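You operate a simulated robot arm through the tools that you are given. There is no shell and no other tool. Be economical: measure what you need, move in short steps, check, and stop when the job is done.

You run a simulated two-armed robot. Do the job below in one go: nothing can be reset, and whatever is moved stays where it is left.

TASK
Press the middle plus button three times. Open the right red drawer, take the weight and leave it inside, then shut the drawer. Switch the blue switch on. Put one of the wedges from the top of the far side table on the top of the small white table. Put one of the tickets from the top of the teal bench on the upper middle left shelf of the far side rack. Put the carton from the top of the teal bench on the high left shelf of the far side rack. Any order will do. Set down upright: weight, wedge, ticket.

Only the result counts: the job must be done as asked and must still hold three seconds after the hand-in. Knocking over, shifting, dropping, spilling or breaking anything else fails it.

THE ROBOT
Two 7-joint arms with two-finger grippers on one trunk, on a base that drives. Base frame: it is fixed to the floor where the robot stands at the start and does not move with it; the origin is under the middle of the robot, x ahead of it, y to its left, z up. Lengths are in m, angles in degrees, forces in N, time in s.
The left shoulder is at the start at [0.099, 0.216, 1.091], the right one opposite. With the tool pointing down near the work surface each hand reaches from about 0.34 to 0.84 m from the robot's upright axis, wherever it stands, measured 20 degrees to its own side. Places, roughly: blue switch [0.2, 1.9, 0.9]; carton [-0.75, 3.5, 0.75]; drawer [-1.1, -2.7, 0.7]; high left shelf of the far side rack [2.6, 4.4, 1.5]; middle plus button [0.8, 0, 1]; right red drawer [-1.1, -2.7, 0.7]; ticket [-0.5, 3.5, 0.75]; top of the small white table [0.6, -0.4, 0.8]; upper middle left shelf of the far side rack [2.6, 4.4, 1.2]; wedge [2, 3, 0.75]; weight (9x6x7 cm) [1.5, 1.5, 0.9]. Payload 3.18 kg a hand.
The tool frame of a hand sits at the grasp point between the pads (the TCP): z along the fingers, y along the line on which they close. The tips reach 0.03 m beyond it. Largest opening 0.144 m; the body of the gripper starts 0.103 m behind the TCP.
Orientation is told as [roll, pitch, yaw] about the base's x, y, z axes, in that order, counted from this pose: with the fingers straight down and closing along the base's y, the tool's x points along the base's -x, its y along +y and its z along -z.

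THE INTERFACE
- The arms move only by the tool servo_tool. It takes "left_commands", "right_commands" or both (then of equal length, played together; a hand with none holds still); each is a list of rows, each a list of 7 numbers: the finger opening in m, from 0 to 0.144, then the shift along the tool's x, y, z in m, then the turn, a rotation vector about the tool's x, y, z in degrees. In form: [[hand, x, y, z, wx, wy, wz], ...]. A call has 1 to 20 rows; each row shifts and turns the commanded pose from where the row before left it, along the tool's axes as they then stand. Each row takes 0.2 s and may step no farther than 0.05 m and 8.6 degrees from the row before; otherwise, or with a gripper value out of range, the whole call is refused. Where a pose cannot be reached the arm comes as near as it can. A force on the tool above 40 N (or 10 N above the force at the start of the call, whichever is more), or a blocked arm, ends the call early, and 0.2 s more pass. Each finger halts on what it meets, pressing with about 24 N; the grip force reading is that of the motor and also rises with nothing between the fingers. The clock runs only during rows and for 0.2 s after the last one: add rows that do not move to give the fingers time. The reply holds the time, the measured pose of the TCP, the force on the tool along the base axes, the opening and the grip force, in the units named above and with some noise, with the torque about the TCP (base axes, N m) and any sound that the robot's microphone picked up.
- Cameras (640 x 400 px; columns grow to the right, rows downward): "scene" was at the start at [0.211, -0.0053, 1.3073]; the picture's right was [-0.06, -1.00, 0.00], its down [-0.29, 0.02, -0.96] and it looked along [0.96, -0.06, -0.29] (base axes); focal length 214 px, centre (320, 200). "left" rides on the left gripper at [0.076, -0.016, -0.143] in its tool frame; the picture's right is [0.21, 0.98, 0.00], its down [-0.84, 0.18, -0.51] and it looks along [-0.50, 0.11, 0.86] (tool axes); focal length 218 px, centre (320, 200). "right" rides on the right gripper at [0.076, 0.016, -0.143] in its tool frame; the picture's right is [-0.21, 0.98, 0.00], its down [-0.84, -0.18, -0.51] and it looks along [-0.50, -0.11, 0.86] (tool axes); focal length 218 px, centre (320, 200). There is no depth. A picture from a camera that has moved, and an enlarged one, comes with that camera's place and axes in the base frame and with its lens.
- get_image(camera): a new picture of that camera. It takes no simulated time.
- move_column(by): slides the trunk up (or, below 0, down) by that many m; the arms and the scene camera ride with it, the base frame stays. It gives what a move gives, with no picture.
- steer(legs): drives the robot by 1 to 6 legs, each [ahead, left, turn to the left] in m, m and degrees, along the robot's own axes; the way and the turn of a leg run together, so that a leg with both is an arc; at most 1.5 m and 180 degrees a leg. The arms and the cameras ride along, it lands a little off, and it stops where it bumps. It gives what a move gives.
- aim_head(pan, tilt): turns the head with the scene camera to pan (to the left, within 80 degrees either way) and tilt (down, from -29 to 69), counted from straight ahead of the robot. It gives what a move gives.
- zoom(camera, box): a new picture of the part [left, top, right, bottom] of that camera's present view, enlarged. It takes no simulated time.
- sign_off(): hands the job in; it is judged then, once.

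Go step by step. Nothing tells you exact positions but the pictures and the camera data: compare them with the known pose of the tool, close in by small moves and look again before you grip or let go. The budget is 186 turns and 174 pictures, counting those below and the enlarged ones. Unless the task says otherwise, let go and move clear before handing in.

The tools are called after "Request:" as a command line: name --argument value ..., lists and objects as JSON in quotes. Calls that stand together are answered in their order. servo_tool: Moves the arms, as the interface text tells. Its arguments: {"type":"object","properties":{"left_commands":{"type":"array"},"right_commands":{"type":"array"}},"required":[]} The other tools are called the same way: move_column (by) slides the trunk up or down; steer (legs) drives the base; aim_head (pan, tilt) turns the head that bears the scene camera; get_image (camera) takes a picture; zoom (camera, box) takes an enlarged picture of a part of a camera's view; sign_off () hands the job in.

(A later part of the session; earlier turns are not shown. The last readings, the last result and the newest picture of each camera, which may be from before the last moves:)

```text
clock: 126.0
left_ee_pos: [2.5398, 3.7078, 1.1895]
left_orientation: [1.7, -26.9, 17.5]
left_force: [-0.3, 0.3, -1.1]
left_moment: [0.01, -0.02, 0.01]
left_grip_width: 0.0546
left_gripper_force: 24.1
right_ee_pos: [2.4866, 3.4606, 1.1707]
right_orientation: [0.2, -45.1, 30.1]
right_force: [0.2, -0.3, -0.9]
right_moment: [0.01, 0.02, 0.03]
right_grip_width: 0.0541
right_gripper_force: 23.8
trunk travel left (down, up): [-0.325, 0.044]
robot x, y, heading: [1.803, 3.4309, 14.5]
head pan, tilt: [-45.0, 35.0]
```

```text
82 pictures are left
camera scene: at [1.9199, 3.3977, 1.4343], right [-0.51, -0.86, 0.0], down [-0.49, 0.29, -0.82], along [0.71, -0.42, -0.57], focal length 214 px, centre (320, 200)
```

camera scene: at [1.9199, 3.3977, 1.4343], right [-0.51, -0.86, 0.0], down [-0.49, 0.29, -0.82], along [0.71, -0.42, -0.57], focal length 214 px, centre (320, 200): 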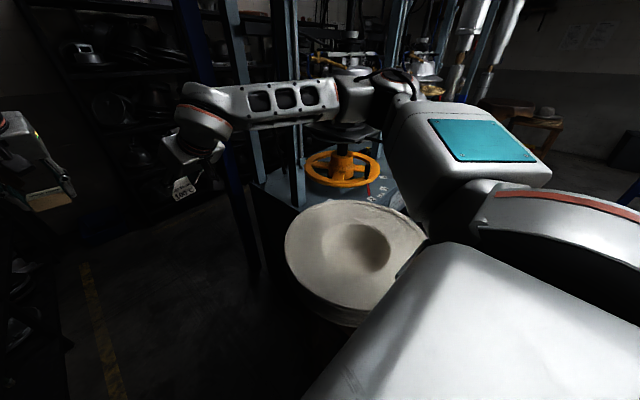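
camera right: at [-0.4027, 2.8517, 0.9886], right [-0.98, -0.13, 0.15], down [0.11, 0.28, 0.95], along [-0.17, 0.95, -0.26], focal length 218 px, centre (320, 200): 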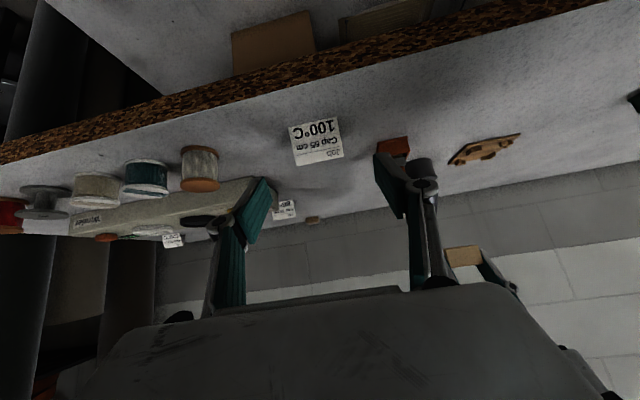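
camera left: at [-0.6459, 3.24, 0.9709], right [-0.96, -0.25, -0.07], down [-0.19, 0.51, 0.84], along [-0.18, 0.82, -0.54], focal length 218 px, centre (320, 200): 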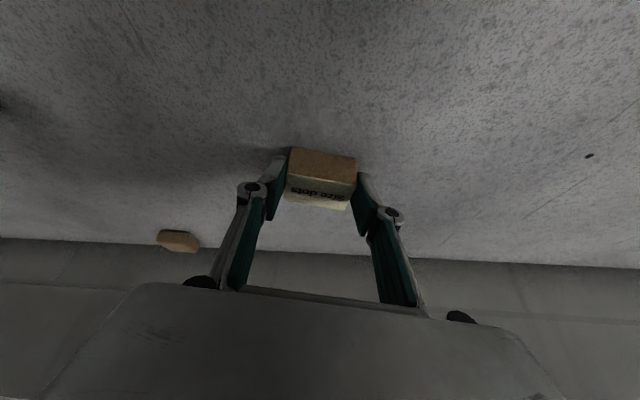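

Turning here is tight, so I check clearances: the base beside the table and the rack bay on the left.

Request:
aim_head --pan -40 --tilt 62

Request:
get_image --camera "scene"

Request:
get_image --camera "right"

Request:
get_image --camera "left"

```text
clock: 126.9
left_ee_pos: [2.5407, 3.7074, 1.1909]
left_orientation: [1.7, -26.9, 17.4]
left_force: [-0.1, -0.3, 0.5]
left_moment: [0.02, -0.01, 0.02]
left_grip_width: 0.0548
left_gripper_force: 23.3
right_ee_pos: [2.4856, 3.4592, 1.171]
right_orientation: [0.4, -45.0, 30.0]
right_force: [0.8, 0.7, -0.3]
right_moment: [-0.01, -0.01, 0.01]
right_grip_width: 0.0542
right_gripper_force: 24.3
trunk travel left (down, up): [-0.325, 0.044]
robot x, y, heading: [1.8028, 3.4329, 14.6]
head pan, tilt: [-40.0, 62.0]
```

```text
81 pictures are left
camera scene: at [1.902, 3.4146, 1.3978], right [-0.43, -0.9, 0.0], down [-0.8, 0.38, -0.47], along [0.42, -0.2, -0.88], focal length 214 px, centre (320, 200)
```

scene: 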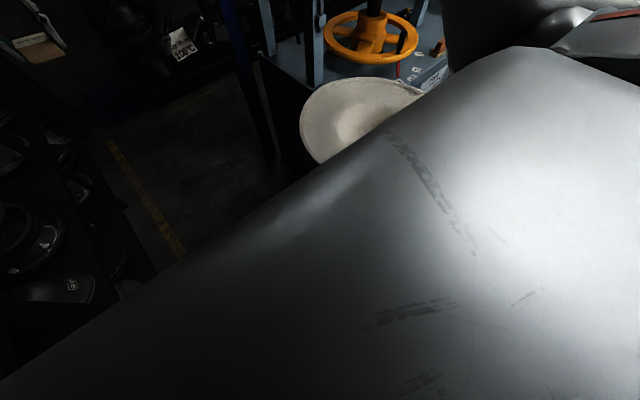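

```text
80 pictures are left
camera right: at [2.3432, 3.3967, 1.2189], right [-0.37, 0.92, 0.15], down [0.3, -0.04, 0.95], along [0.88, 0.39, -0.26], focal length 218 px, centre (320, 200)
```

right: 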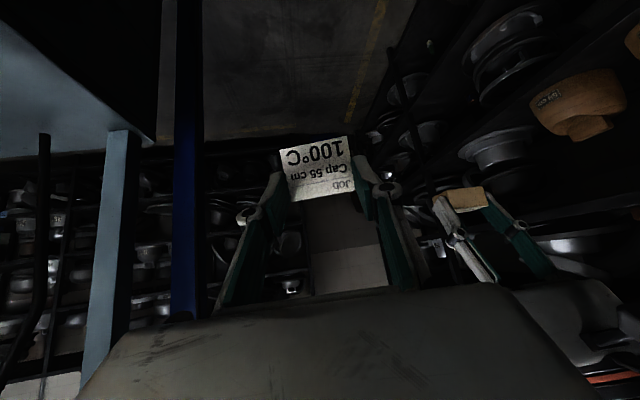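

```text
79 pictures are left
camera left: at [2.4202, 3.6484, 1.2819], right [-0.48, 0.87, -0.07], down [0.45, 0.31, 0.84], along [0.75, 0.37, -0.54], focal length 218 px, centre (320, 200)
```

left: 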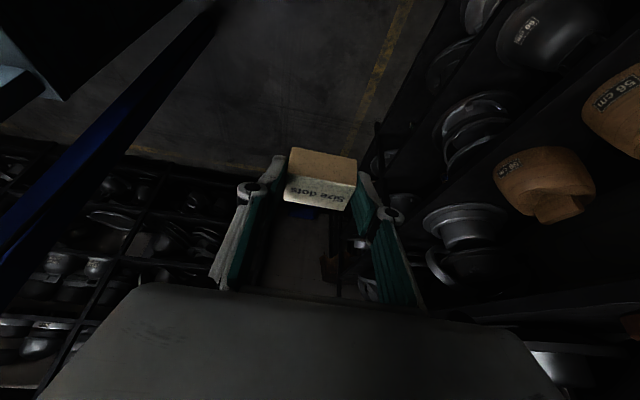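

I'll avoid a full turn: drive 0.5 m on, lift the carton hand to the high-shelf level and the ticket hand to between-shelf level, then turn ~40° left.

Request:
steer --legs '[[0.5, 0, 0]]'

Request:
move_column --by 0.04

Request:
servo_tool --left_commands '[[0.02, 0, 0, -0.03, 0, -7.7, 0], [0.02, 0, 0, -0.03, 0, -7.7, 0], [0.02, 0, 0, -0.03, 0, -7.7, 0], [0.02, -0.0337, 0, -0.0283, 0, 0, 0], [0.02, -0.0337, 0, -0.0283, 0, 0, 0], [0.02, -0.0337, 0, -0.0283, 0, 0, 0], [0.02, -0.0337, 0, -0.0283, 0, 0, 0], [0.02, -0.0337, 0, -0.0283, 0, 0, 0], [0.02, -0.0337, 0, -0.0283, 0, 0, 0], [0.02, 0, 0, 0, 0, 0, 0]]' --right_commands '[[0.04, 0, 0, 0, 0, 0, 0], [0.04, 0, 0, 0, 0, 0, 0], [0.04, 0, 0, 0, 0, 0, 0], [0.04, -0.028, 0, -0.028, 0, 0, 0], [0.04, -0.028, 0, -0.028, 0, 0, 0], [0.04, -0.028, 0, -0.028, 0, 0, 0], [0.04, 0, 0, 0, 0, 0, 0], [0.04, 0, 0, 0, 0, 0, 0], [0.04, 0, 0, 0, 0, 0, 0], [0.04, 0, 0, 0, 0, 0, 0]]'

Request:
aim_head --pan 50 --tilt 10

Request:
get_image --camera "scene"

```text
clock: 129.9
left_ee_pos: [3.0373, 3.8298, 1.1908]
left_orientation: [1.7, -27.0, 17.1]
left_force: [0.9, 0.7, -0.5]
left_moment: [0.05, 0.04, -0.05]
left_grip_width: 0.0548
left_gripper_force: 23.6
right_ee_pos: [2.9803, 3.5821, 1.1697]
right_orientation: [0.4, -45.1, 29.7]
right_force: [0.7, -0.1, -0.8]
right_moment: [0.0, 0.06, 0.02]
right_grip_width: 0.0541
right_gripper_force: 24.3
trunk travel left (down, up): [-0.325, 0.044]
robot x, y, heading: [2.2993, 3.5606, 14.1]
head pan, tilt: [-40.0, 62.0]
```

```text
clock: 130.8
left_ee_pos: [3.036, 3.8286, 1.2297]
left_orientation: [1.7, -27.0, 17.1]
left_force: [-0.8, -0.1, -0.1]
left_moment: [0.0, -0.02, -0.01]
left_grip_width: 0.0548
left_gripper_force: 23.9
right_ee_pos: [2.98, 3.582, 1.2098]
right_orientation: [0.4, -45.1, 29.7]
right_force: [0.8, 0.6, 0.2]
right_moment: [0.02, -0.01, -0.02]
right_grip_width: 0.054
right_gripper_force: 23.9
trunk travel left (down, up): [-0.365, 0.004]
robot x, y, heading: [2.2969, 3.5582, 14.5]
head pan, tilt: [-40.0, 62.0]
```

```text
clock: 132.9
left_ee_pos: [2.9894, 3.8236, 1.5636]
left_orientation: [-0.3, -50.0, 18.8]
left_force: [0.1, 1.0, -0.5]
left_moment: [0.02, 0.04, -0.02]
left_grip_width: 0.0548
left_gripper_force: 24.3
left hand out of reach, approached as far as the arm can: row 9
right_ee_pos: [2.9792, 3.5816, 1.3292]
right_orientation: [0.3, -45.1, 29.9]
right_force: [0.3, 0.1, 0.7]
right_moment: [-0.01, 0.02, -0.01]
right_grip_width: 0.0544
right_gripper_force: 23.7
trunk travel left (down, up): [-0.365, 0.004]
robot x, y, heading: [2.3007, 3.5619, 14.2]
head pan, tilt: [-40.0, 62.0]
```

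```text
clock: 134.6
left_ee_pos: [2.9899, 3.823, 1.5617]
left_orientation: [-0.2, -49.8, 18.7]
left_force: [0.3, 0.7, 1.0]
left_moment: [-0.02, -0.02, 0.01]
left_grip_width: 0.0548
left_gripper_force: 24.8
right_ee_pos: [2.9792, 3.5804, 1.3305]
right_orientation: [0.4, -45.0, 29.7]
right_force: [0.6, -1.2, -0.4]
right_moment: [0.0, -0.01, -0.01]
right_grip_width: 0.0539
right_gripper_force: 24.1
trunk travel left (down, up): [-0.365, 0.004]
robot x, y, heading: [2.2987, 3.5595, 14.2]
head pan, tilt: [50.0, 10.0]
```

```text
78 pictures are left
camera scene: at [2.3788, 3.652, 1.5137], right [0.9, -0.44, 0.0], down [-0.08, -0.16, -0.98], along [0.43, 0.89, -0.17], focal length 214 px, centre (320, 200)
```

scene: 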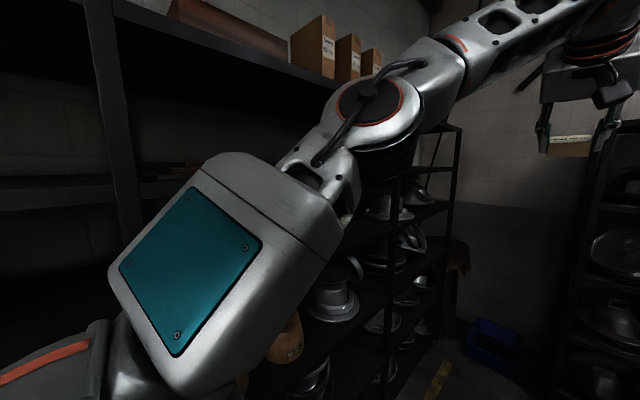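

Bay 3 spans x≈2.23–3.09, matching the named shelves. I advance 0.2 m more so the elbow clears the post, then turn 30° left and look.

Request:
steer --legs '[[0.2, 0, 0], [0, 0, 30]]'

Request:
aim_head --pan 30 --tilt 10

Request:
get_image --camera "scene"

Request:
get_image --camera "left"

Request:
get_image --camera "right"

```text
clock: 137.7
left_ee_pos: [2.9526, 4.1853, 1.5615]
left_orientation: [-0.1, -49.9, 49.2]
left_force: [-0.2, 0.5, 0.4]
left_moment: [0.02, 0.0, 0.03]
left_grip_width: 0.055
left_gripper_force: 23.9
right_ee_pos: [3.0661, 3.9708, 1.3294]
right_orientation: [0.3, -45.1, 60.1]
right_force: [0.1, 0.2, -0.5]
right_moment: [0.01, 0.0, -0.04]
right_grip_width: 0.0539
right_gripper_force: 23.9
trunk travel left (down, up): [-0.365, 0.004]
robot x, y, heading: [2.4919, 3.6047, 44.5]
head pan, tilt: [50.0, 10.0]
```

```text
clock: 138.5
left_ee_pos: [2.9511, 4.187, 1.5624]
left_orientation: [-0.5, -49.9, 49.6]
left_force: [0.6, -0.2, -0.6]
left_moment: [0.01, 0.01, -0.05]
left_grip_width: 0.0548
left_gripper_force: 24.1
right_ee_pos: [3.0654, 3.9702, 1.3298]
right_orientation: [0.2, -45.1, 60.1]
right_force: [-0.9, 0.0, -0.6]
right_moment: [-0.01, -0.02, 0.01]
right_grip_width: 0.0543
right_gripper_force: 23.7
trunk travel left (down, up): [-0.365, 0.004]
robot x, y, heading: [2.491, 3.6057, 44.4]
head pan, tilt: [30.0, 10.0]
```

```text
77 pictures are left
camera scene: at [2.5446, 3.7247, 1.5137], right [0.96, -0.27, 0.0], down [-0.05, -0.17, -0.98], along [0.26, 0.95, -0.17], focal length 214 px, centre (320, 200)
```

scene: 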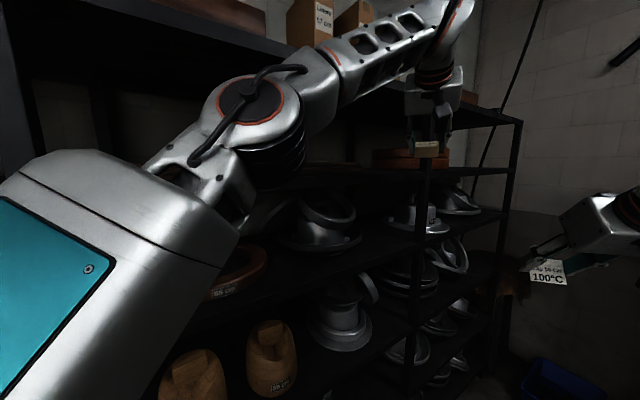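

```text
76 pictures are left
camera left: at [2.8598, 4.0577, 1.5951], right [-0.83, 0.53, -0.16], down [-0.04, 0.24, 0.97], along [0.56, 0.81, -0.18], focal length 218 px, centre (320, 200)
```

left: 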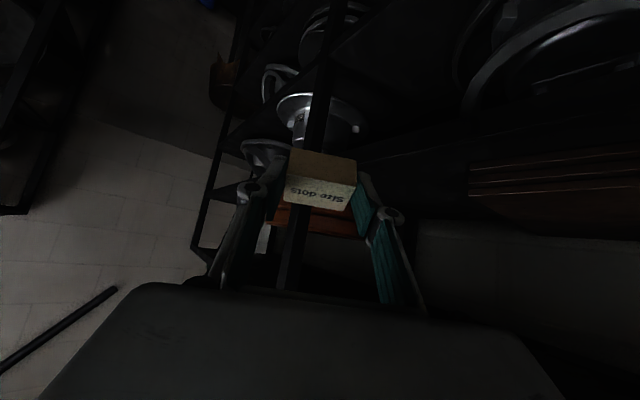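

```text
75 pictures are left
camera right: at [2.9749, 3.8444, 1.3783], right [-0.78, 0.61, 0.15], down [0.28, 0.11, 0.95], along [0.57, 0.78, -0.26], focal length 218 px, centre (320, 200)
```

right: 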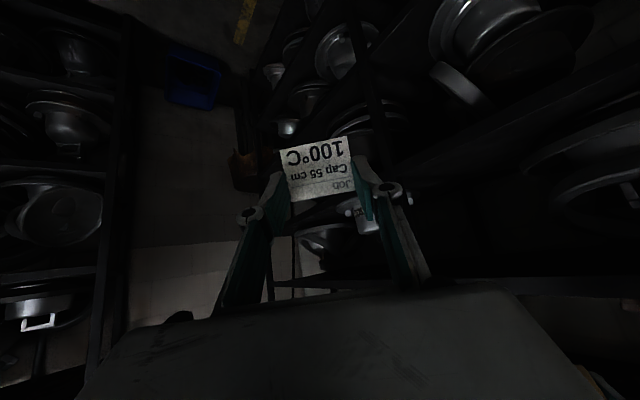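

I zoom on the bay to find free space on the two shelves.

Request:
zoom --camera "scene" --box '[220, 100, 480, 300]'

Request:
zoom --camera "left" --box '[200, 90, 560, 310]'

```text
2.00 times, centred on (350, 200) of scene
camera zoom: at [2.5446, 3.7247, 1.5137], right [0.96, -0.27, 0.0], down [-0.05, -0.17, -0.98], along [0.26, 0.95, -0.17], focal length 429 px, centre (260, 200)
```

zoom: 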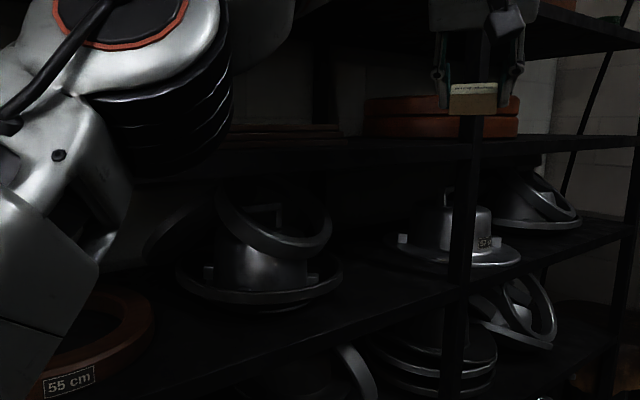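

```text
1.78 times, centred on (380, 200) of left
camera zoom: at [2.8598, 4.0577, 1.5951], right [-0.83, 0.53, -0.16], down [-0.04, 0.24, 0.97], along [0.56, 0.81, -0.18], focal length 388 px, centre (213, 200)
```

zoom: 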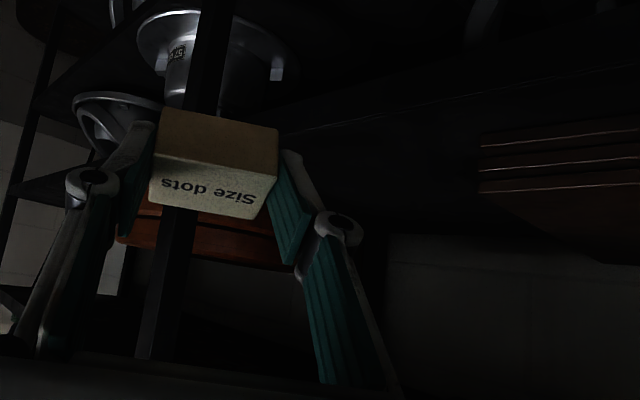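

Free space on the high shelf lies right of the brown plates (along-rack 1.53–1.75 m). I shift the base 0.25 m along the rack, then yaw the carton hand to face the shelf.

Request:
steer --legs '[[0.22, -0.12, 0]]'

Request:
servo_tool --left_commands '[[0.02, 0.0264, 0, -0.0314, -6.4, 0, -5.4], [0.02, 0.0264, 0, -0.0314, -6.4, 0, -5.4], [0.02, 0.0264, 0, -0.0314, -6.4, 0, -5.4], [0.02, 0, 0.0435, 0, 0, 0, 0], [0.02, 0, 0.0435, 0, 0, 0, 0], [0.02, 0, 0.0435, 0, 0, 0, 0], [0.02, 0, 0.0435, 0, 0, 0, 0], [0.02, 0, 0, 0, 0, 0, 0]]'

Request:
get_image --camera "scene"

Request:
get_image --camera "left"

```text
clock: 140.3
left_ee_pos: [3.1911, 4.2489, 1.5615]
left_orientation: [-0.3, -49.7, 49.3]
left_force: [-0.1, -0.1, -1.3]
left_moment: [0.0, 0.01, 0.01]
left_grip_width: 0.055
left_gripper_force: 24.1
right_ee_pos: [3.305, 4.0301, 1.3296]
right_orientation: [0.3, -45.1, 59.8]
right_force: [-0.2, -0.1, 0.1]
right_moment: [0.01, 0.02, -0.02]
right_grip_width: 0.054
right_gripper_force: 23.8
trunk travel left (down, up): [-0.365, 0.004]
robot x, y, heading: [2.7258, 3.6693, 44.0]
head pan, tilt: [30.0, 10.0]
```

```text
clock: 142.1
left_ee_pos: [2.9595, 4.1934, 1.5604]
left_orientation: [-0.4, -49.7, 74.4]
left_force: [1.0, -0.6, -1.4]
left_moment: [-0.04, 0.07, 0.05]
left_grip_width: 0.0547
left_gripper_force: 24.0
right_ee_pos: [3.3065, 4.0301, 1.329]
right_orientation: [0.3, -45.0, 59.7]
right_force: [0.7, -0.2, -0.9]
right_moment: [0.0, 0.02, 0.02]
right_grip_width: 0.054
right_gripper_force: 24.5
trunk travel left (down, up): [-0.365, 0.004]
robot x, y, heading: [2.7293, 3.6694, 44.1]
head pan, tilt: [30.0, 10.0]
```

```text
72 pictures are left
camera scene: at [2.783, 3.7885, 1.5136], right [0.96, -0.27, 0.0], down [-0.05, -0.17, -0.98], along [0.27, 0.95, -0.17], focal length 214 px, centre (320, 200)
```

scene: 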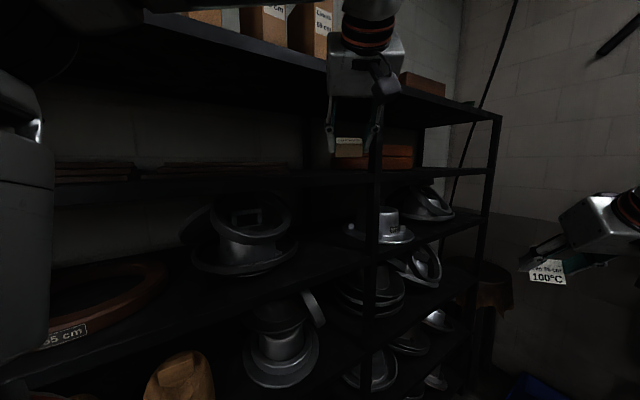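

```text
71 pictures are left
camera left: at [2.9314, 4.0375, 1.5931], right [-0.98, 0.14, -0.16], down [-0.13, 0.2, 0.97], along [0.17, 0.97, -0.18], focal length 218 px, centre (320, 200)
```

left: 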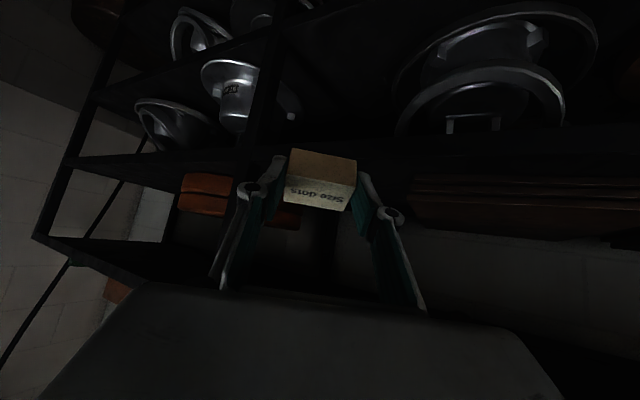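

The spot right of the plates is clear. I slide the carton in over the high shelf.

Request:
servo_tool --left_commands '[[0.02, -0.0276, 0.0094, 0.033, 0, 0, 0], [0.02, -0.0276, 0.0094, 0.033, 0, 0, 0], [0.02, -0.0276, 0.0094, 0.033, 0, 0, 0], [0.02, -0.0276, 0.0094, 0.033, 0, 0, 0], [0.02, -0.0276, 0.0094, 0.033, 0, 0, 0], [0.02, 0, 0, 0, 0, 0, 0]]'

Request:
get_image --camera "left"

Request:
zoom --camera "scene" --box '[260, 60, 420, 220]'

```text
clock: 143.5
left_ee_pos: [2.9715, 4.4142, 1.5576]
left_orientation: [-0.4, -49.7, 74.5]
left_force: [0.3, -0.3, -1.1]
left_moment: [-0.02, 0.01, 0.02]
left_grip_width: 0.0547
left_gripper_force: 24.0
right_ee_pos: [3.3032, 4.0287, 1.3308]
right_orientation: [0.3, -45.2, 59.8]
right_force: [0.4, 0.3, -0.2]
right_moment: [0.0, 0.01, -0.03]
right_grip_width: 0.0539
right_gripper_force: 23.9
trunk travel left (down, up): [-0.365, 0.004]
robot x, y, heading: [2.726, 3.6701, 44.4]
head pan, tilt: [30.0, 10.0]
```

```text
70 pictures are left
camera left: at [2.9432, 4.2575, 1.5915], right [-0.98, 0.14, -0.16], down [-0.13, 0.2, 0.97], along [0.17, 0.97, -0.18], focal length 218 px, centre (320, 200)
```

left: 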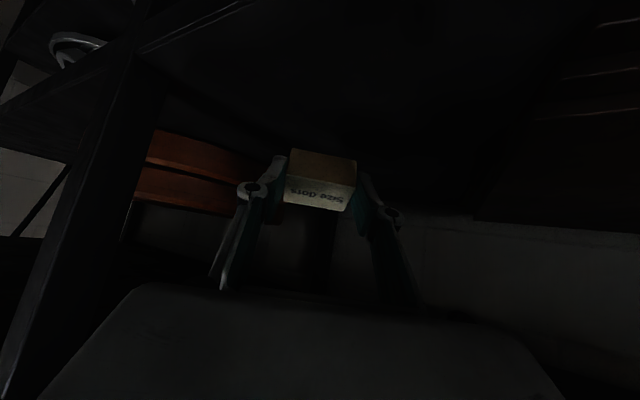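

```text
2.50 times, centred on (340, 140) of scene
camera zoom: at [2.7811, 3.787, 1.5138], right [0.96, -0.27, 0.0], down [-0.05, -0.17, -0.98], along [0.27, 0.95, -0.17], focal length 536 px, centre (270, 350)
```

zoom: 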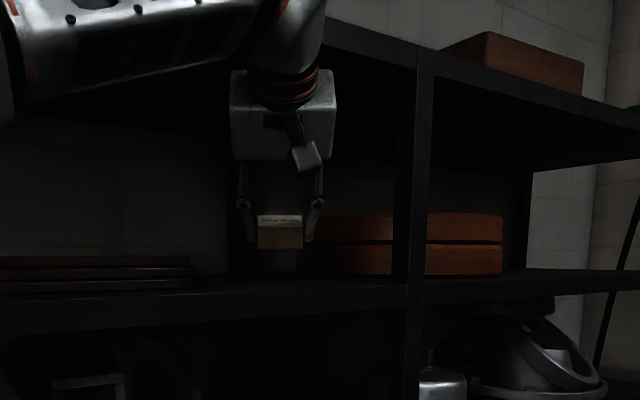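

Carton is ~4.5 cm above the shelf. I lower until it touches.

Request:
servo_tool --left_commands '[[0.02, 0.0115, 0, 0.0096, 0, 0, 0], [0.02, 0.0092, 0, 0.0077, 0, 0, 0], [0.02, 0.0061, 0, 0.0051, 0, 0, 0], [0.02, 0.0031, 0, 0.0026, 0, 0, 0], [0.02, 0, 0, 0, 0, 0, 0]]'

Request:
zoom --camera "scene" --box '[300, 100, 380, 190]'

```text
clock: 144.7
left_ee_pos: [2.9706, 4.4122, 1.5201]
left_orientation: [-0.4, -49.7, 74.5]
left_force: [0.2, -0.3, -1.0]
left_moment: [0.02, -0.01, 0.02]
left_grip_width: 0.0548
left_gripper_force: 24.1
right_ee_pos: [3.3061, 4.03, 1.3309]
right_orientation: [0.3, -45.1, 59.9]
right_force: [-0.1, 1.1, -0.6]
right_moment: [-0.01, -0.02, -0.02]
right_grip_width: 0.0543
right_gripper_force: 24.2
trunk travel left (down, up): [-0.365, 0.004]
robot x, y, heading: [2.728, 3.6693, 44.2]
head pan, tilt: [30.0, 10.0]
```

```text
4.44 times, centred on (340, 145) of scene
camera zoom: at [2.7815, 3.788, 1.5137], right [0.96, -0.27, 0.0], down [-0.05, -0.17, -0.98], along [0.27, 0.95, -0.17], focal length 953 px, centre (231, 444)
```

zoom: 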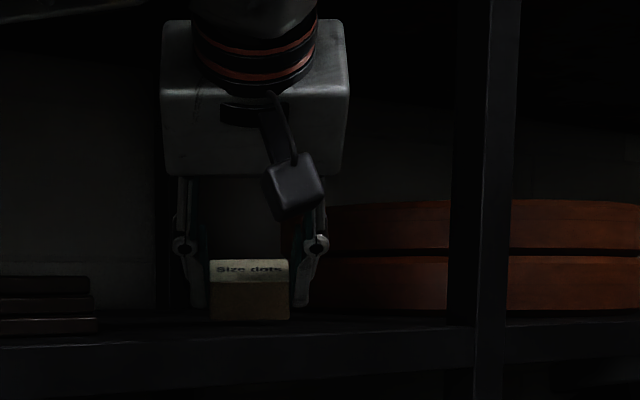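

Nearly there; a few more millimetres.

Request:
servo_tool --left_commands '[[0.02, 0.003, 0, 0.0025, 0, 0, 0], [0.02, 0.003, 0, 0.0025, 0, 0, 0], [0.02, 0.003, 0, 0.0025, 0, 0, 0]]'

```text
clock: 145.5
left_ee_pos: [2.97, 4.4109, 1.5145]
left_orientation: [-0.6, -50.2, 74.6]
left_force: [4.0, 2.6, 21.4]
left_moment: [0.34, -0.16, -0.08]
left_grip_width: 0.0556
left_gripper_force: 24.0
right_ee_pos: [3.3048, 4.0281, 1.3305]
right_orientation: [0.3, -45.3, 59.7]
right_force: [0.4, 0.3, -0.3]
right_moment: [0.02, -0.01, 0.0]
right_grip_width: 0.054
right_gripper_force: 23.6
trunk travel left (down, up): [-0.365, 0.004]
robot x, y, heading: [2.7263, 3.6738, 43.9]
head pan, tilt: [30.0, 10.0]
```

Contact with the shelf. I ease off 1–2 mm and open gently.

Request:
servo_tool --left_commands '[[0.02, -0.0015, 0, -0.0013, 0, 0, 0], [0.058, 0, 0, 0, 0, 0, 0], [0.066, 0, 0, 0, 0, 0, 0], [0.08, 0, 0, 0, 0, 0, 0], [0.09, 0, 0, 0, 0, 0, 0], [0.09, 0, 0, 0, 0, 0, 0]]'

Request:
zoom --camera "scene" --box '[300, 100, 380, 190]'

Request:
zoom --camera "left" --box '[220, 90, 420, 240]'

```text
clock: 146.9
left_ee_pos: [2.9706, 4.4135, 1.5109]
left_orientation: [-0.5, -49.7, 74.6]
left_force: [0.8, 0.4, 0.9]
left_moment: [0.03, -0.02, 0.0]
left_grip_width: 0.0902
left_gripper_force: 0.1
right_ee_pos: [3.3038, 4.0308, 1.3299]
right_orientation: [0.3, -45.1, 59.8]
right_force: [0.5, 0.5, -1.1]
right_moment: [-0.01, -0.01, -0.01]
right_grip_width: 0.054
right_gripper_force: 23.9
trunk travel left (down, up): [-0.365, 0.004]
robot x, y, heading: [2.7294, 3.6672, 43.9]
head pan, tilt: [30.0, 10.0]
```

```text
4.44 times, centred on (340, 145) of scene
camera zoom: at [2.7814, 3.7878, 1.5137], right [0.96, -0.27, 0.0], down [-0.05, -0.17, -0.98], along [0.27, 0.95, -0.17], focal length 953 px, centre (231, 444)
```

zoom: 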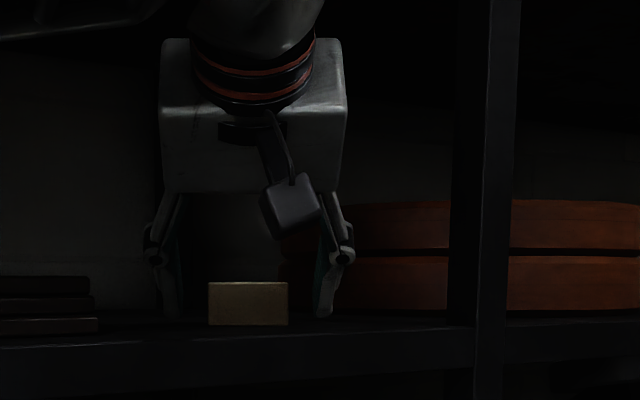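

```text
2.67 times, centred on (320, 165) of left
camera zoom: at [2.9426, 4.2566, 1.5444], right [-0.98, 0.14, -0.16], down [-0.13, 0.2, 0.97], along [0.17, 0.97, -0.18], focal length 582 px, centre (320, 293)
```

zoom: 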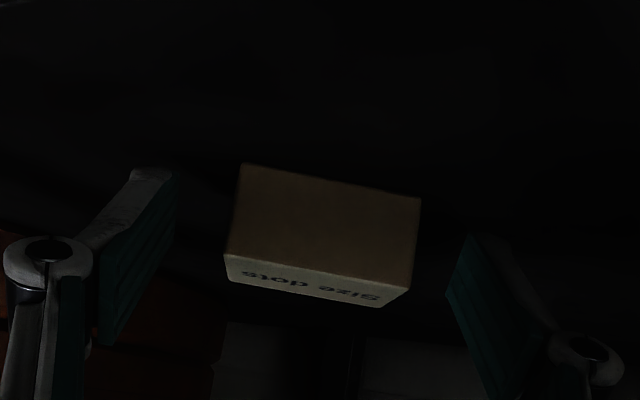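

The carton sits flat. I retract the left hand out of the shelf and inspect the shelf below for the ticket.

Request:
servo_tool --left_commands '[[0.09, 0.029, 0, -0.0345, 0, 0, 0], [0.09, 0.029, 0, -0.0345, 0, 0, 0], [0.09, 0.029, 0, -0.0345, 0, 0, 0], [0.09, 0.029, 0, -0.0345, 0, 0, 0], [0.09, 0.029, 0, -0.0345, 0, 0, 0], [0.09, 0.029, 0, -0.0345, 0, 0, 0], [0.09, 0, 0, 0, 0, 0, 0]]'

Request:
aim_head --pan 15 --tilt 25

Request:
get_image --camera "scene"

Request:
get_image --camera "right"

```text
clock: 148.5
left_ee_pos: [2.897, 4.1536, 1.5126]
left_orientation: [-0.4, -49.7, 74.5]
left_force: [0.1, 0.2, 0.2]
left_moment: [-0.01, 0.03, -0.04]
left_grip_width: 0.0899
left_gripper_force: 0.1
right_ee_pos: [3.3042, 4.0304, 1.3297]
right_orientation: [0.2, -44.9, 59.8]
right_force: [0.1, 0.0, -0.6]
right_moment: [-0.02, 0.0, 0.01]
right_grip_width: 0.054
right_gripper_force: 23.6
trunk travel left (down, up): [-0.365, 0.004]
robot x, y, heading: [2.7287, 3.6705, 44.2]
head pan, tilt: [30.0, 10.0]
```

```text
clock: 149.3
left_ee_pos: [2.8959, 4.1524, 1.5137]
left_orientation: [-0.4, -49.8, 74.5]
left_force: [0.1, -1.0, 0.0]
left_moment: [-0.03, 0.0, 0.0]
left_grip_width: 0.0901
left_gripper_force: 0.1
right_ee_pos: [3.3052, 4.0311, 1.3304]
right_orientation: [0.3, -45.1, 59.8]
right_force: [0.2, -1.1, -1.2]
right_moment: [-0.03, 0.0, -0.02]
right_grip_width: 0.0541
right_gripper_force: 24.2
trunk travel left (down, up): [-0.365, 0.004]
robot x, y, heading: [2.7285, 3.6705, 44.2]
head pan, tilt: [15.0, 25.0]
```

```text
65 pictures are left
camera scene: at [2.8032, 3.7774, 1.4894], right [0.86, -0.51, 0.0], down [-0.22, -0.36, -0.91], along [0.46, 0.78, -0.42], focal length 214 px, centre (320, 200)
```

scene: 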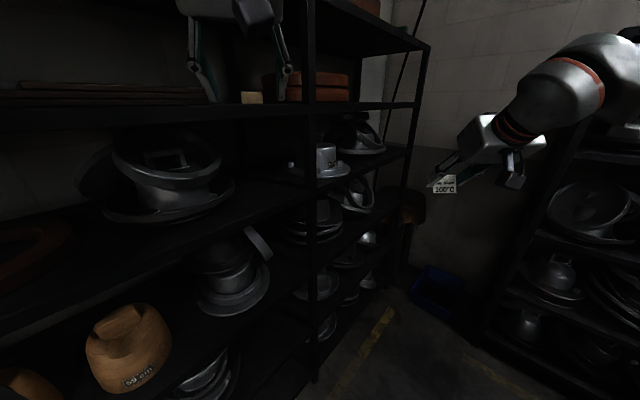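

```text
64 pictures are left
camera right: at [3.2122, 3.9049, 1.3785], right [-0.77, 0.62, 0.15], down [0.28, 0.11, 0.95], along [0.57, 0.78, -0.26], focal length 218 px, centre (320, 200)
```

right: 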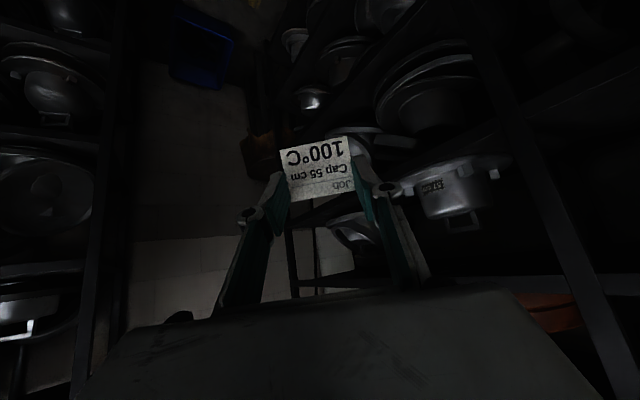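

Free spot on the 1.2 shelf at along-rack ≈1.64, depth ≈0.08. I lift the left hand clear and bring the ticket in front of that spot.

Request:
servo_tool --left_commands '[[0.09, -0.0287, 0, -0.0241, 0, 0, 0], [0.09, -0.0287, 0, -0.0241, 0, 0, 0], [0.09, -0.0287, 0, -0.0241, 0, 0, 0], [0.09, -0.0287, 0, -0.0241, 0, 0, 0], [0.09, 0, 0.03, 0, 0, 0, 0], [0.09, 0, 0.03, 0, 0, 0, 0], [0.09, 0, 0.03, 0, 0, 0, 0], [0.09, 0, 0, 0, 0, 0, 0], [0.09, 0, 0, 0, 0, 0, 0], [0.09, 0, 0, 0, 0, 0, 0], [0.09, 0, 0, 0, 0, 0, 0], [0.09, 0, 0, 0, 0, 0, 0]]' --right_commands '[[0.04, 0, 0, 0, -4.95, 0, -4.95], [0.04, 0, 0, 0, -4.95, 0, -4.95], [0.04, 0, 0, 0, -4.95, 0, -4.95], [0.04, 0, 0, 0, -4.95, 0, -4.95], [0.04, 0, 0, 0, -4.95, 0, -4.95], [0.04, -0.0135, 0.039, 0.0135, 0, 0, 0], [0.04, -0.0135, 0.039, 0.0135, 0, 0, 0], [0.04, -0.0135, 0.039, 0.0135, 0, 0, 0], [0.04, -0.0135, 0.039, 0.0135, 0, 0, 0], [0.04, -0.0135, 0.039, 0.0135, 0, 0, 0], [0.04, -0.0135, 0.039, 0.0135, 0, 0, 0], [0.04, -0.0135, 0.039, 0.0135, 0, 0, 0]]'

Request:
get_image --camera "scene"

Request:
get_image --camera "right"

```text
clock: 151.9
left_ee_pos: [2.8163, 4.1839, 1.6518]
left_orientation: [-0.8, -49.8, 74.8]
left_force: [-0.3, 0.2, -0.2]
left_moment: [-0.02, -0.05, -0.06]
left_grip_width: 0.0899
left_gripper_force: 0.0
left hand out of reach, approached as far as the arm can: row 7
right_ee_pos: [3.0664, 4.2226, 1.328]
right_orientation: [0.1, -45.2, 77.4]
right_force: [-0.4, 1.0, 0.0]
right_moment: [-0.04, -0.06, -0.05]
right_grip_width: 0.0542
right_gripper_force: 24.0
right hand out of reach, approached as far as the arm can: row 3, 4, 5
trunk travel left (down, up): [-0.365, 0.004]
robot x, y, heading: [2.7258, 3.6695, 44.1]
head pan, tilt: [15.0, 25.0]
```

```text
63 pictures are left
camera scene: at [2.8012, 3.7791, 1.4894], right [0.86, -0.51, 0.0], down [-0.21, -0.36, -0.91], along [0.46, 0.78, -0.42], focal length 214 px, centre (320, 200)
```

scene: 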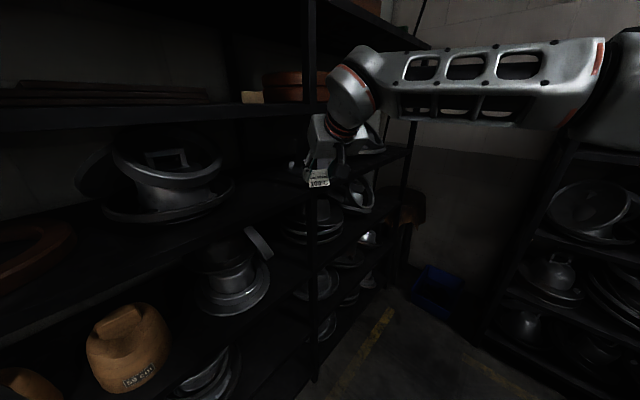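

```text
62 pictures are left
camera right: at [3.017, 4.0773, 1.3774], right [-0.92, 0.36, 0.15], down [0.23, 0.19, 0.96], along [0.31, 0.92, -0.26], focal length 218 px, centre (320, 200)
```

right: 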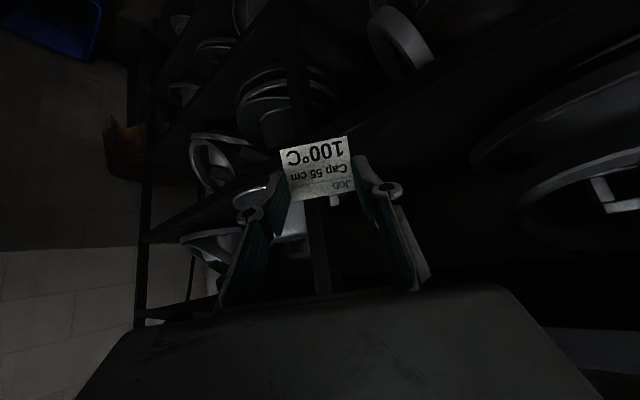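

The wrist yaw is limited to 77°, which suffices. I slide left then in over the shelf.

Request:
servo_tool --right_commands '[[0.04, -0.006, 0.047, 0.006, 0, 0, 0], [0.04, -0.006, 0.047, 0.006, 0, 0, 0], [0.04, -0.006, 0.047, 0.006, 0, 0, 0], [0.04, -0.029, 0.004, 0.029, 0, 0, 0], [0.04, -0.029, 0.004, 0.029, 0, 0, 0], [0.04, -0.029, 0.004, 0.029, 0, 0, 0], [0.04, 0, 0, 0, 0, 0, 0]]'

Request:
zoom --camera "scene" --box '[180, 90, 380, 230]'

Request:
get_image --camera "right"

```text
clock: 152.8
left_ee_pos: [2.8181, 4.1812, 1.6537]
left_orientation: [-0.5, -49.7, 74.5]
left_force: [0.1, 0.6, -0.3]
left_moment: [-0.01, -0.03, -0.05]
left_grip_width: 0.0899
left_gripper_force: 0.0
right_ee_pos: [3.0817, 4.2668, 1.3971]
right_orientation: [11.0, -47.9, 59.4]
right_force: [-1.0, 0.0, 0.0]
right_moment: [0.0, -0.01, -0.05]
right_grip_width: 0.054
right_gripper_force: 23.7
right hand out of reach, approached as far as the arm can: row 4
trunk travel left (down, up): [-0.365, 0.004]
robot x, y, heading: [2.7292, 3.6725, 44.2]
head pan, tilt: [15.0, 25.0]
stopped in row 4 (right hand): the arm was blocked; the commanded pose is now the measured one
```

```text
2.86 times, centred on (280, 160) of scene
camera zoom: at [2.8031, 3.7773, 1.4894], right [0.86, -0.51, 0.0], down [-0.22, -0.36, -0.91], along [0.46, 0.78, -0.42], focal length 613 px, centre (434, 314)
```

zoom: 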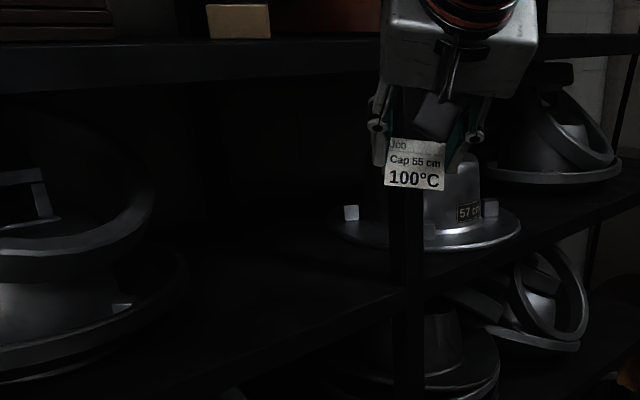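

```text
60 pictures are left
camera right: at [3.01, 4.1264, 1.4394], right [-0.83, 0.49, 0.28], down [0.35, 0.05, 0.94], along [0.44, 0.87, -0.21], focal length 218 px, centre (320, 200)
```

right: 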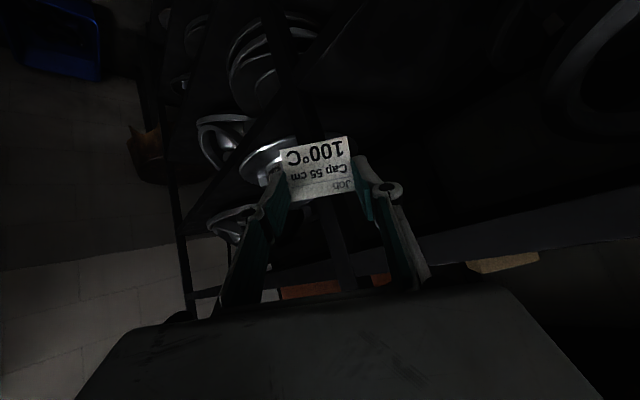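

The right arm hit a joint limit reaching across. I pull the ticket back out and restore its roll, then reposition the base to face the shelf more squarely.

Request:
servo_tool --right_commands '[[0.04, 0.027, -0.034, -0.018, 0, 0, 0], [0.04, 0.027, -0.034, -0.018, 0, 0, 0], [0.04, 0.027, -0.034, -0.018, 3.7, 0, 0], [0.04, 0.027, -0.034, -0.018, 3.7, 0, 0], [0.04, 0.027, -0.034, -0.018, 3.6, 0, 0], [0.04, 0.027, -0.034, -0.018, 0, 1.5, 0], [0.04, 0.027, -0.034, -0.018, 0, 1.4, 0], [0.04, 0, 0, 0, 0, 0, 0]]'

Request:
steer --legs '[[-0.04, -0.04, 0], [0, 0, 45]]'

Request:
aim_head --pan -10 --tilt 25

Request:
get_image --camera "scene"

```text
clock: 154.6
left_ee_pos: [2.818, 4.1829, 1.6513]
left_orientation: [-0.6, -49.8, 74.6]
left_force: [0.2, -0.3, -0.1]
left_moment: [-0.07, -0.01, -0.03]
left_grip_width: 0.09
left_gripper_force: 0.0
right_ee_pos: [3.1897, 3.9696, 1.3269]
right_orientation: [-0.3, -44.9, 59.7]
right_force: [0.4, 0.0, 0.6]
right_moment: [-0.03, -0.02, -0.01]
right_grip_width: 0.0539
right_gripper_force: 23.9
trunk travel left (down, up): [-0.365, 0.004]
robot x, y, heading: [2.7253, 3.6725, 44.2]
head pan, tilt: [15.0, 25.0]
```

```text
clock: 157.6
left_ee_pos: [2.4403, 4.0468, 1.6515]
left_orientation: [-0.5, -49.8, 118.3]
left_force: [0.6, -0.7, 1.1]
left_moment: [-0.02, -0.02, 0.0]
left_grip_width: 0.09
left_gripper_force: 0.0
right_ee_pos: [2.8561, 4.1512, 1.3266]
right_orientation: [0.0, -44.9, 103.3]
right_force: [-0.4, -0.1, 0.2]
right_moment: [-0.01, -0.04, 0.02]
right_grip_width: 0.0541
right_gripper_force: 24.4
trunk travel left (down, up): [-0.365, 0.004]
robot x, y, heading: [2.727, 3.6146, 88.2]
head pan, tilt: [15.0, 25.0]
```

```text
clock: 158.5
left_ee_pos: [2.4397, 4.0458, 1.6538]
left_orientation: [-0.4, -49.9, 118.4]
left_force: [-0.2, -0.2, -0.1]
left_moment: [-0.02, -0.01, -0.02]
left_grip_width: 0.0898
left_gripper_force: 0.0
right_ee_pos: [2.8562, 4.1496, 1.3272]
right_orientation: [0.1, -45.0, 103.3]
right_force: [-0.5, 1.1, 0.0]
right_moment: [0.0, -0.02, 0.03]
right_grip_width: 0.0542
right_gripper_force: 23.8
trunk travel left (down, up): [-0.365, 0.004]
robot x, y, heading: [2.7257, 3.6136, 88.0]
head pan, tilt: [-10.0, 25.0]
```

```text
59 pictures are left
camera scene: at [2.7476, 3.7445, 1.4894], right [0.98, -0.21, 0.0], down [-0.09, -0.41, -0.91], along [0.19, 0.89, -0.42], focal length 214 px, centre (320, 200)
```

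scene: 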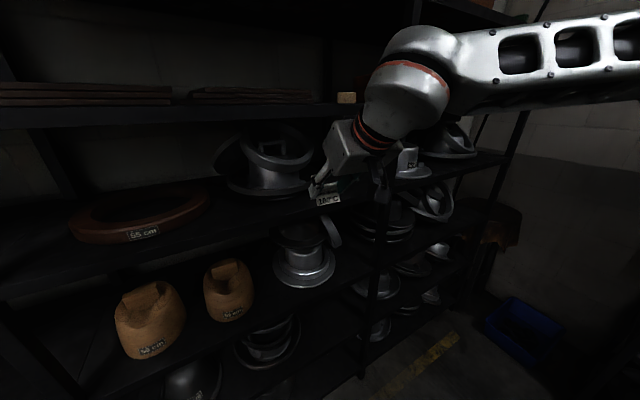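

Now facing the bay squarely. I slide right and then straight in over the free spot.

Request:
servo_tool --right_commands '[[0.04, 0, -0.0415, 0, 0, 0, 0], [0.04, 0, -0.0415, 0, 0, 0, 0], [0.04, 0, -0.0415, 0, 0, 0, 0], [0.04, 0, -0.0415, 0, 0, 0, 0], [0.04, -0.0322, 0, 0.0322, 0, 0, 0], [0.04, -0.0322, 0, 0.0322, 0, 0, 0], [0.04, -0.0322, 0, 0.0322, 0, 0, 0], [0.04, -0.0322, 0, 0.0322, 0, 0, 0], [0.04, -0.0322, 0, 0.0322, 0, 0, 0], [0.04, 0, 0, 0, 0, 0, 0]]'

Request:
zoom --camera "scene" --box '[260, 90, 440, 220]'

Request:
get_image --camera "right"

```text
clock: 160.5
left_ee_pos: [2.4387, 4.0458, 1.653]
left_orientation: [-0.8, -49.8, 118.5]
left_force: [-0.6, -0.3, -0.5]
left_moment: [0.05, -0.03, -0.12]
left_grip_width: 0.09
left_gripper_force: 0.2
right_ee_pos: [2.9552, 4.4048, 1.3269]
right_orientation: [-0.2, -45.2, 104.5]
right_force: [7.3, 4.4, -12.6]
right_moment: [0.27, 1.56, 0.54]
right_grip_width: 0.0541
right_gripper_force: 24.5
trunk travel left (down, up): [-0.365, 0.004]
robot x, y, heading: [2.7279, 3.6165, 87.9]
head pan, tilt: [-10.0, 25.0]
stopped in row 10 (right hand): the force on the tool passed its limit at 115 N (the readings are from after the stop); the commanded pose is now the measured one
```

```text
3.08 times, centred on (350, 155) of scene
camera zoom: at [2.7472, 3.7448, 1.4893], right [0.98, -0.21, 0.0], down [-0.09, -0.41, -0.91], along [0.19, 0.89, -0.42], focal length 660 px, centre (228, 338)
```

zoom: 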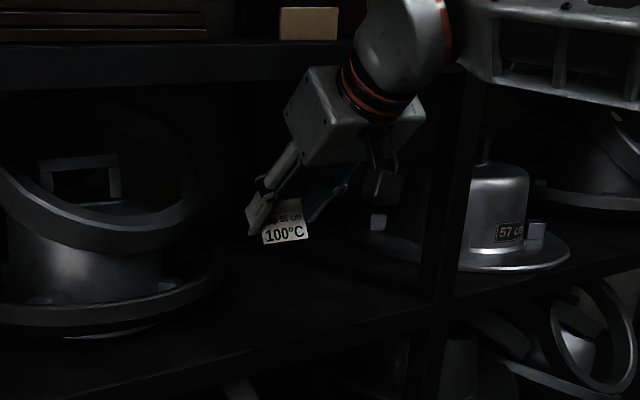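

```text
57 pictures are left
camera right: at [2.9779, 4.2511, 1.3743], right [-0.98, -0.1, 0.15], down [0.11, 0.27, 0.96], along [-0.13, 0.96, -0.25], focal length 218 px, centre (320, 200)
```

right: 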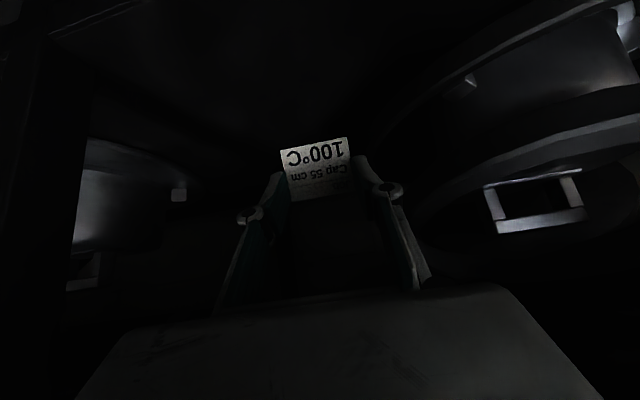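

The wrist brushed the upper shelf's edge; carton and forms are undisturbed. I lower straight down, which also clears that contact.

Request:
servo_tool --right_commands '[[0.04, 0.015, 0, 0.015, 0, 0, 0], [0.04, 0.02, 0, 0.02, 0, 0, 0], [0.04, 0.014, 0, 0.014, 0, 0, 0], [0.04, 0, 0, 0, 0, 0, 0]]'

Request:
zoom --camera "scene" --box '[300, 130, 380, 200]'

Request:
zoom --camera "right" --box '[240, 110, 400, 230]'

```text
clock: 161.5
left_ee_pos: [2.44, 4.0471, 1.6529]
left_orientation: [-0.7, -49.7, 118.4]
left_force: [0.4, 0.2, 0.4]
left_moment: [0.03, -0.02, 0.02]
left_grip_width: 0.0899
left_gripper_force: 0.1
right_ee_pos: [2.9547, 4.4023, 1.2581]
right_orientation: [-0.4, -45.6, 104.8]
right_force: [-0.6, 0.2, 0.0]
right_moment: [-0.01, 0.0, 0.0]
right_grip_width: 0.0541
right_gripper_force: 24.3
trunk travel left (down, up): [-0.365, 0.004]
robot x, y, heading: [2.727, 3.6104, 87.7]
head pan, tilt: [-10.0, 25.0]
```

```text
5.71 times, centred on (340, 165) of scene
camera zoom: at [2.7475, 3.7442, 1.4894], right [0.98, -0.21, 0.0], down [-0.09, -0.41, -0.91], along [0.19, 0.89, -0.42], focal length 1226 px, centre (206, 400)
```

zoom: 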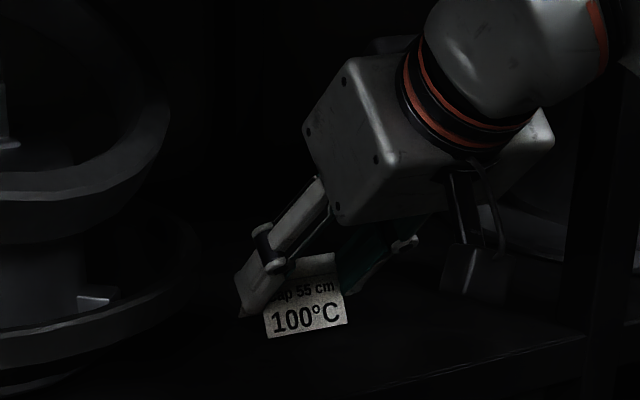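

```text
3.33 times, centred on (320, 170) of right
camera zoom: at [2.977, 4.2493, 1.3044], right [-0.98, -0.1, 0.15], down [0.11, 0.26, 0.96], along [-0.14, 0.96, -0.25], focal length 728 px, centre (320, 300)
```

zoom: 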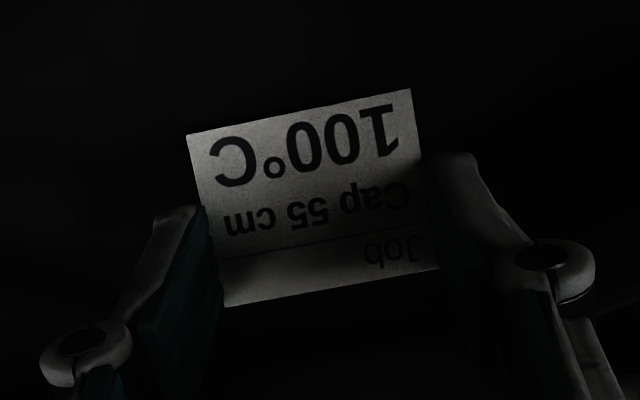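

Ticket bottom ~2 cm above the shelf; lower slowly until contact.

Request:
servo_tool --right_commands '[[0.04, 0.0071, 0, 0.0071, 0, 0, 0], [0.04, 0.0028, 0, 0.0028, 0, 0, 0], [0.04, 0.0021, 0, 0.0021, 0, 0, 0]]'

Request:
servo_tool --right_commands '[[0.04, 0.0018, 0, 0.0018, 0, 0, 0], [0.04, 0.0018, 0, 0.0018, 0, 0, 0]]'

```text
clock: 162.3
left_ee_pos: [2.4385, 4.0433, 1.6532]
left_orientation: [-0.6, -49.8, 118.5]
left_force: [-0.2, -0.2, 0.0]
left_moment: [0.0, -0.01, -0.02]
left_grip_width: 0.0901
left_gripper_force: 0.1
right_ee_pos: [2.9547, 4.4033, 1.2474]
right_orientation: [-0.3, -46.0, 104.9]
right_force: [0.1, 1.7, 22.1]
right_moment: [0.48, 0.18, -0.04]
right_grip_width: 0.0546
right_gripper_force: 24.4
trunk travel left (down, up): [-0.365, 0.004]
robot x, y, heading: [2.7307, 3.6129, 87.9]
head pan, tilt: [-10.0, 25.0]
```

```text
clock: 162.9
left_ee_pos: [2.4375, 4.0437, 1.6539]
left_orientation: [-0.9, -49.9, 118.5]
left_force: [-0.5, 0.5, -0.5]
left_moment: [0.02, 0.02, 0.02]
left_grip_width: 0.09
left_gripper_force: 0.1
right_ee_pos: [2.9543, 4.4018, 1.2418]
right_orientation: [-0.4, -45.9, 104.9]
right_force: [1.6, -0.6, 21.4]
right_moment: [0.37, 0.08, -0.08]
right_grip_width: 0.0541
right_gripper_force: 23.8
trunk travel left (down, up): [-0.365, 0.004]
robot x, y, heading: [2.7244, 3.6138, 88.0]
head pan, tilt: [-10.0, 25.0]
```

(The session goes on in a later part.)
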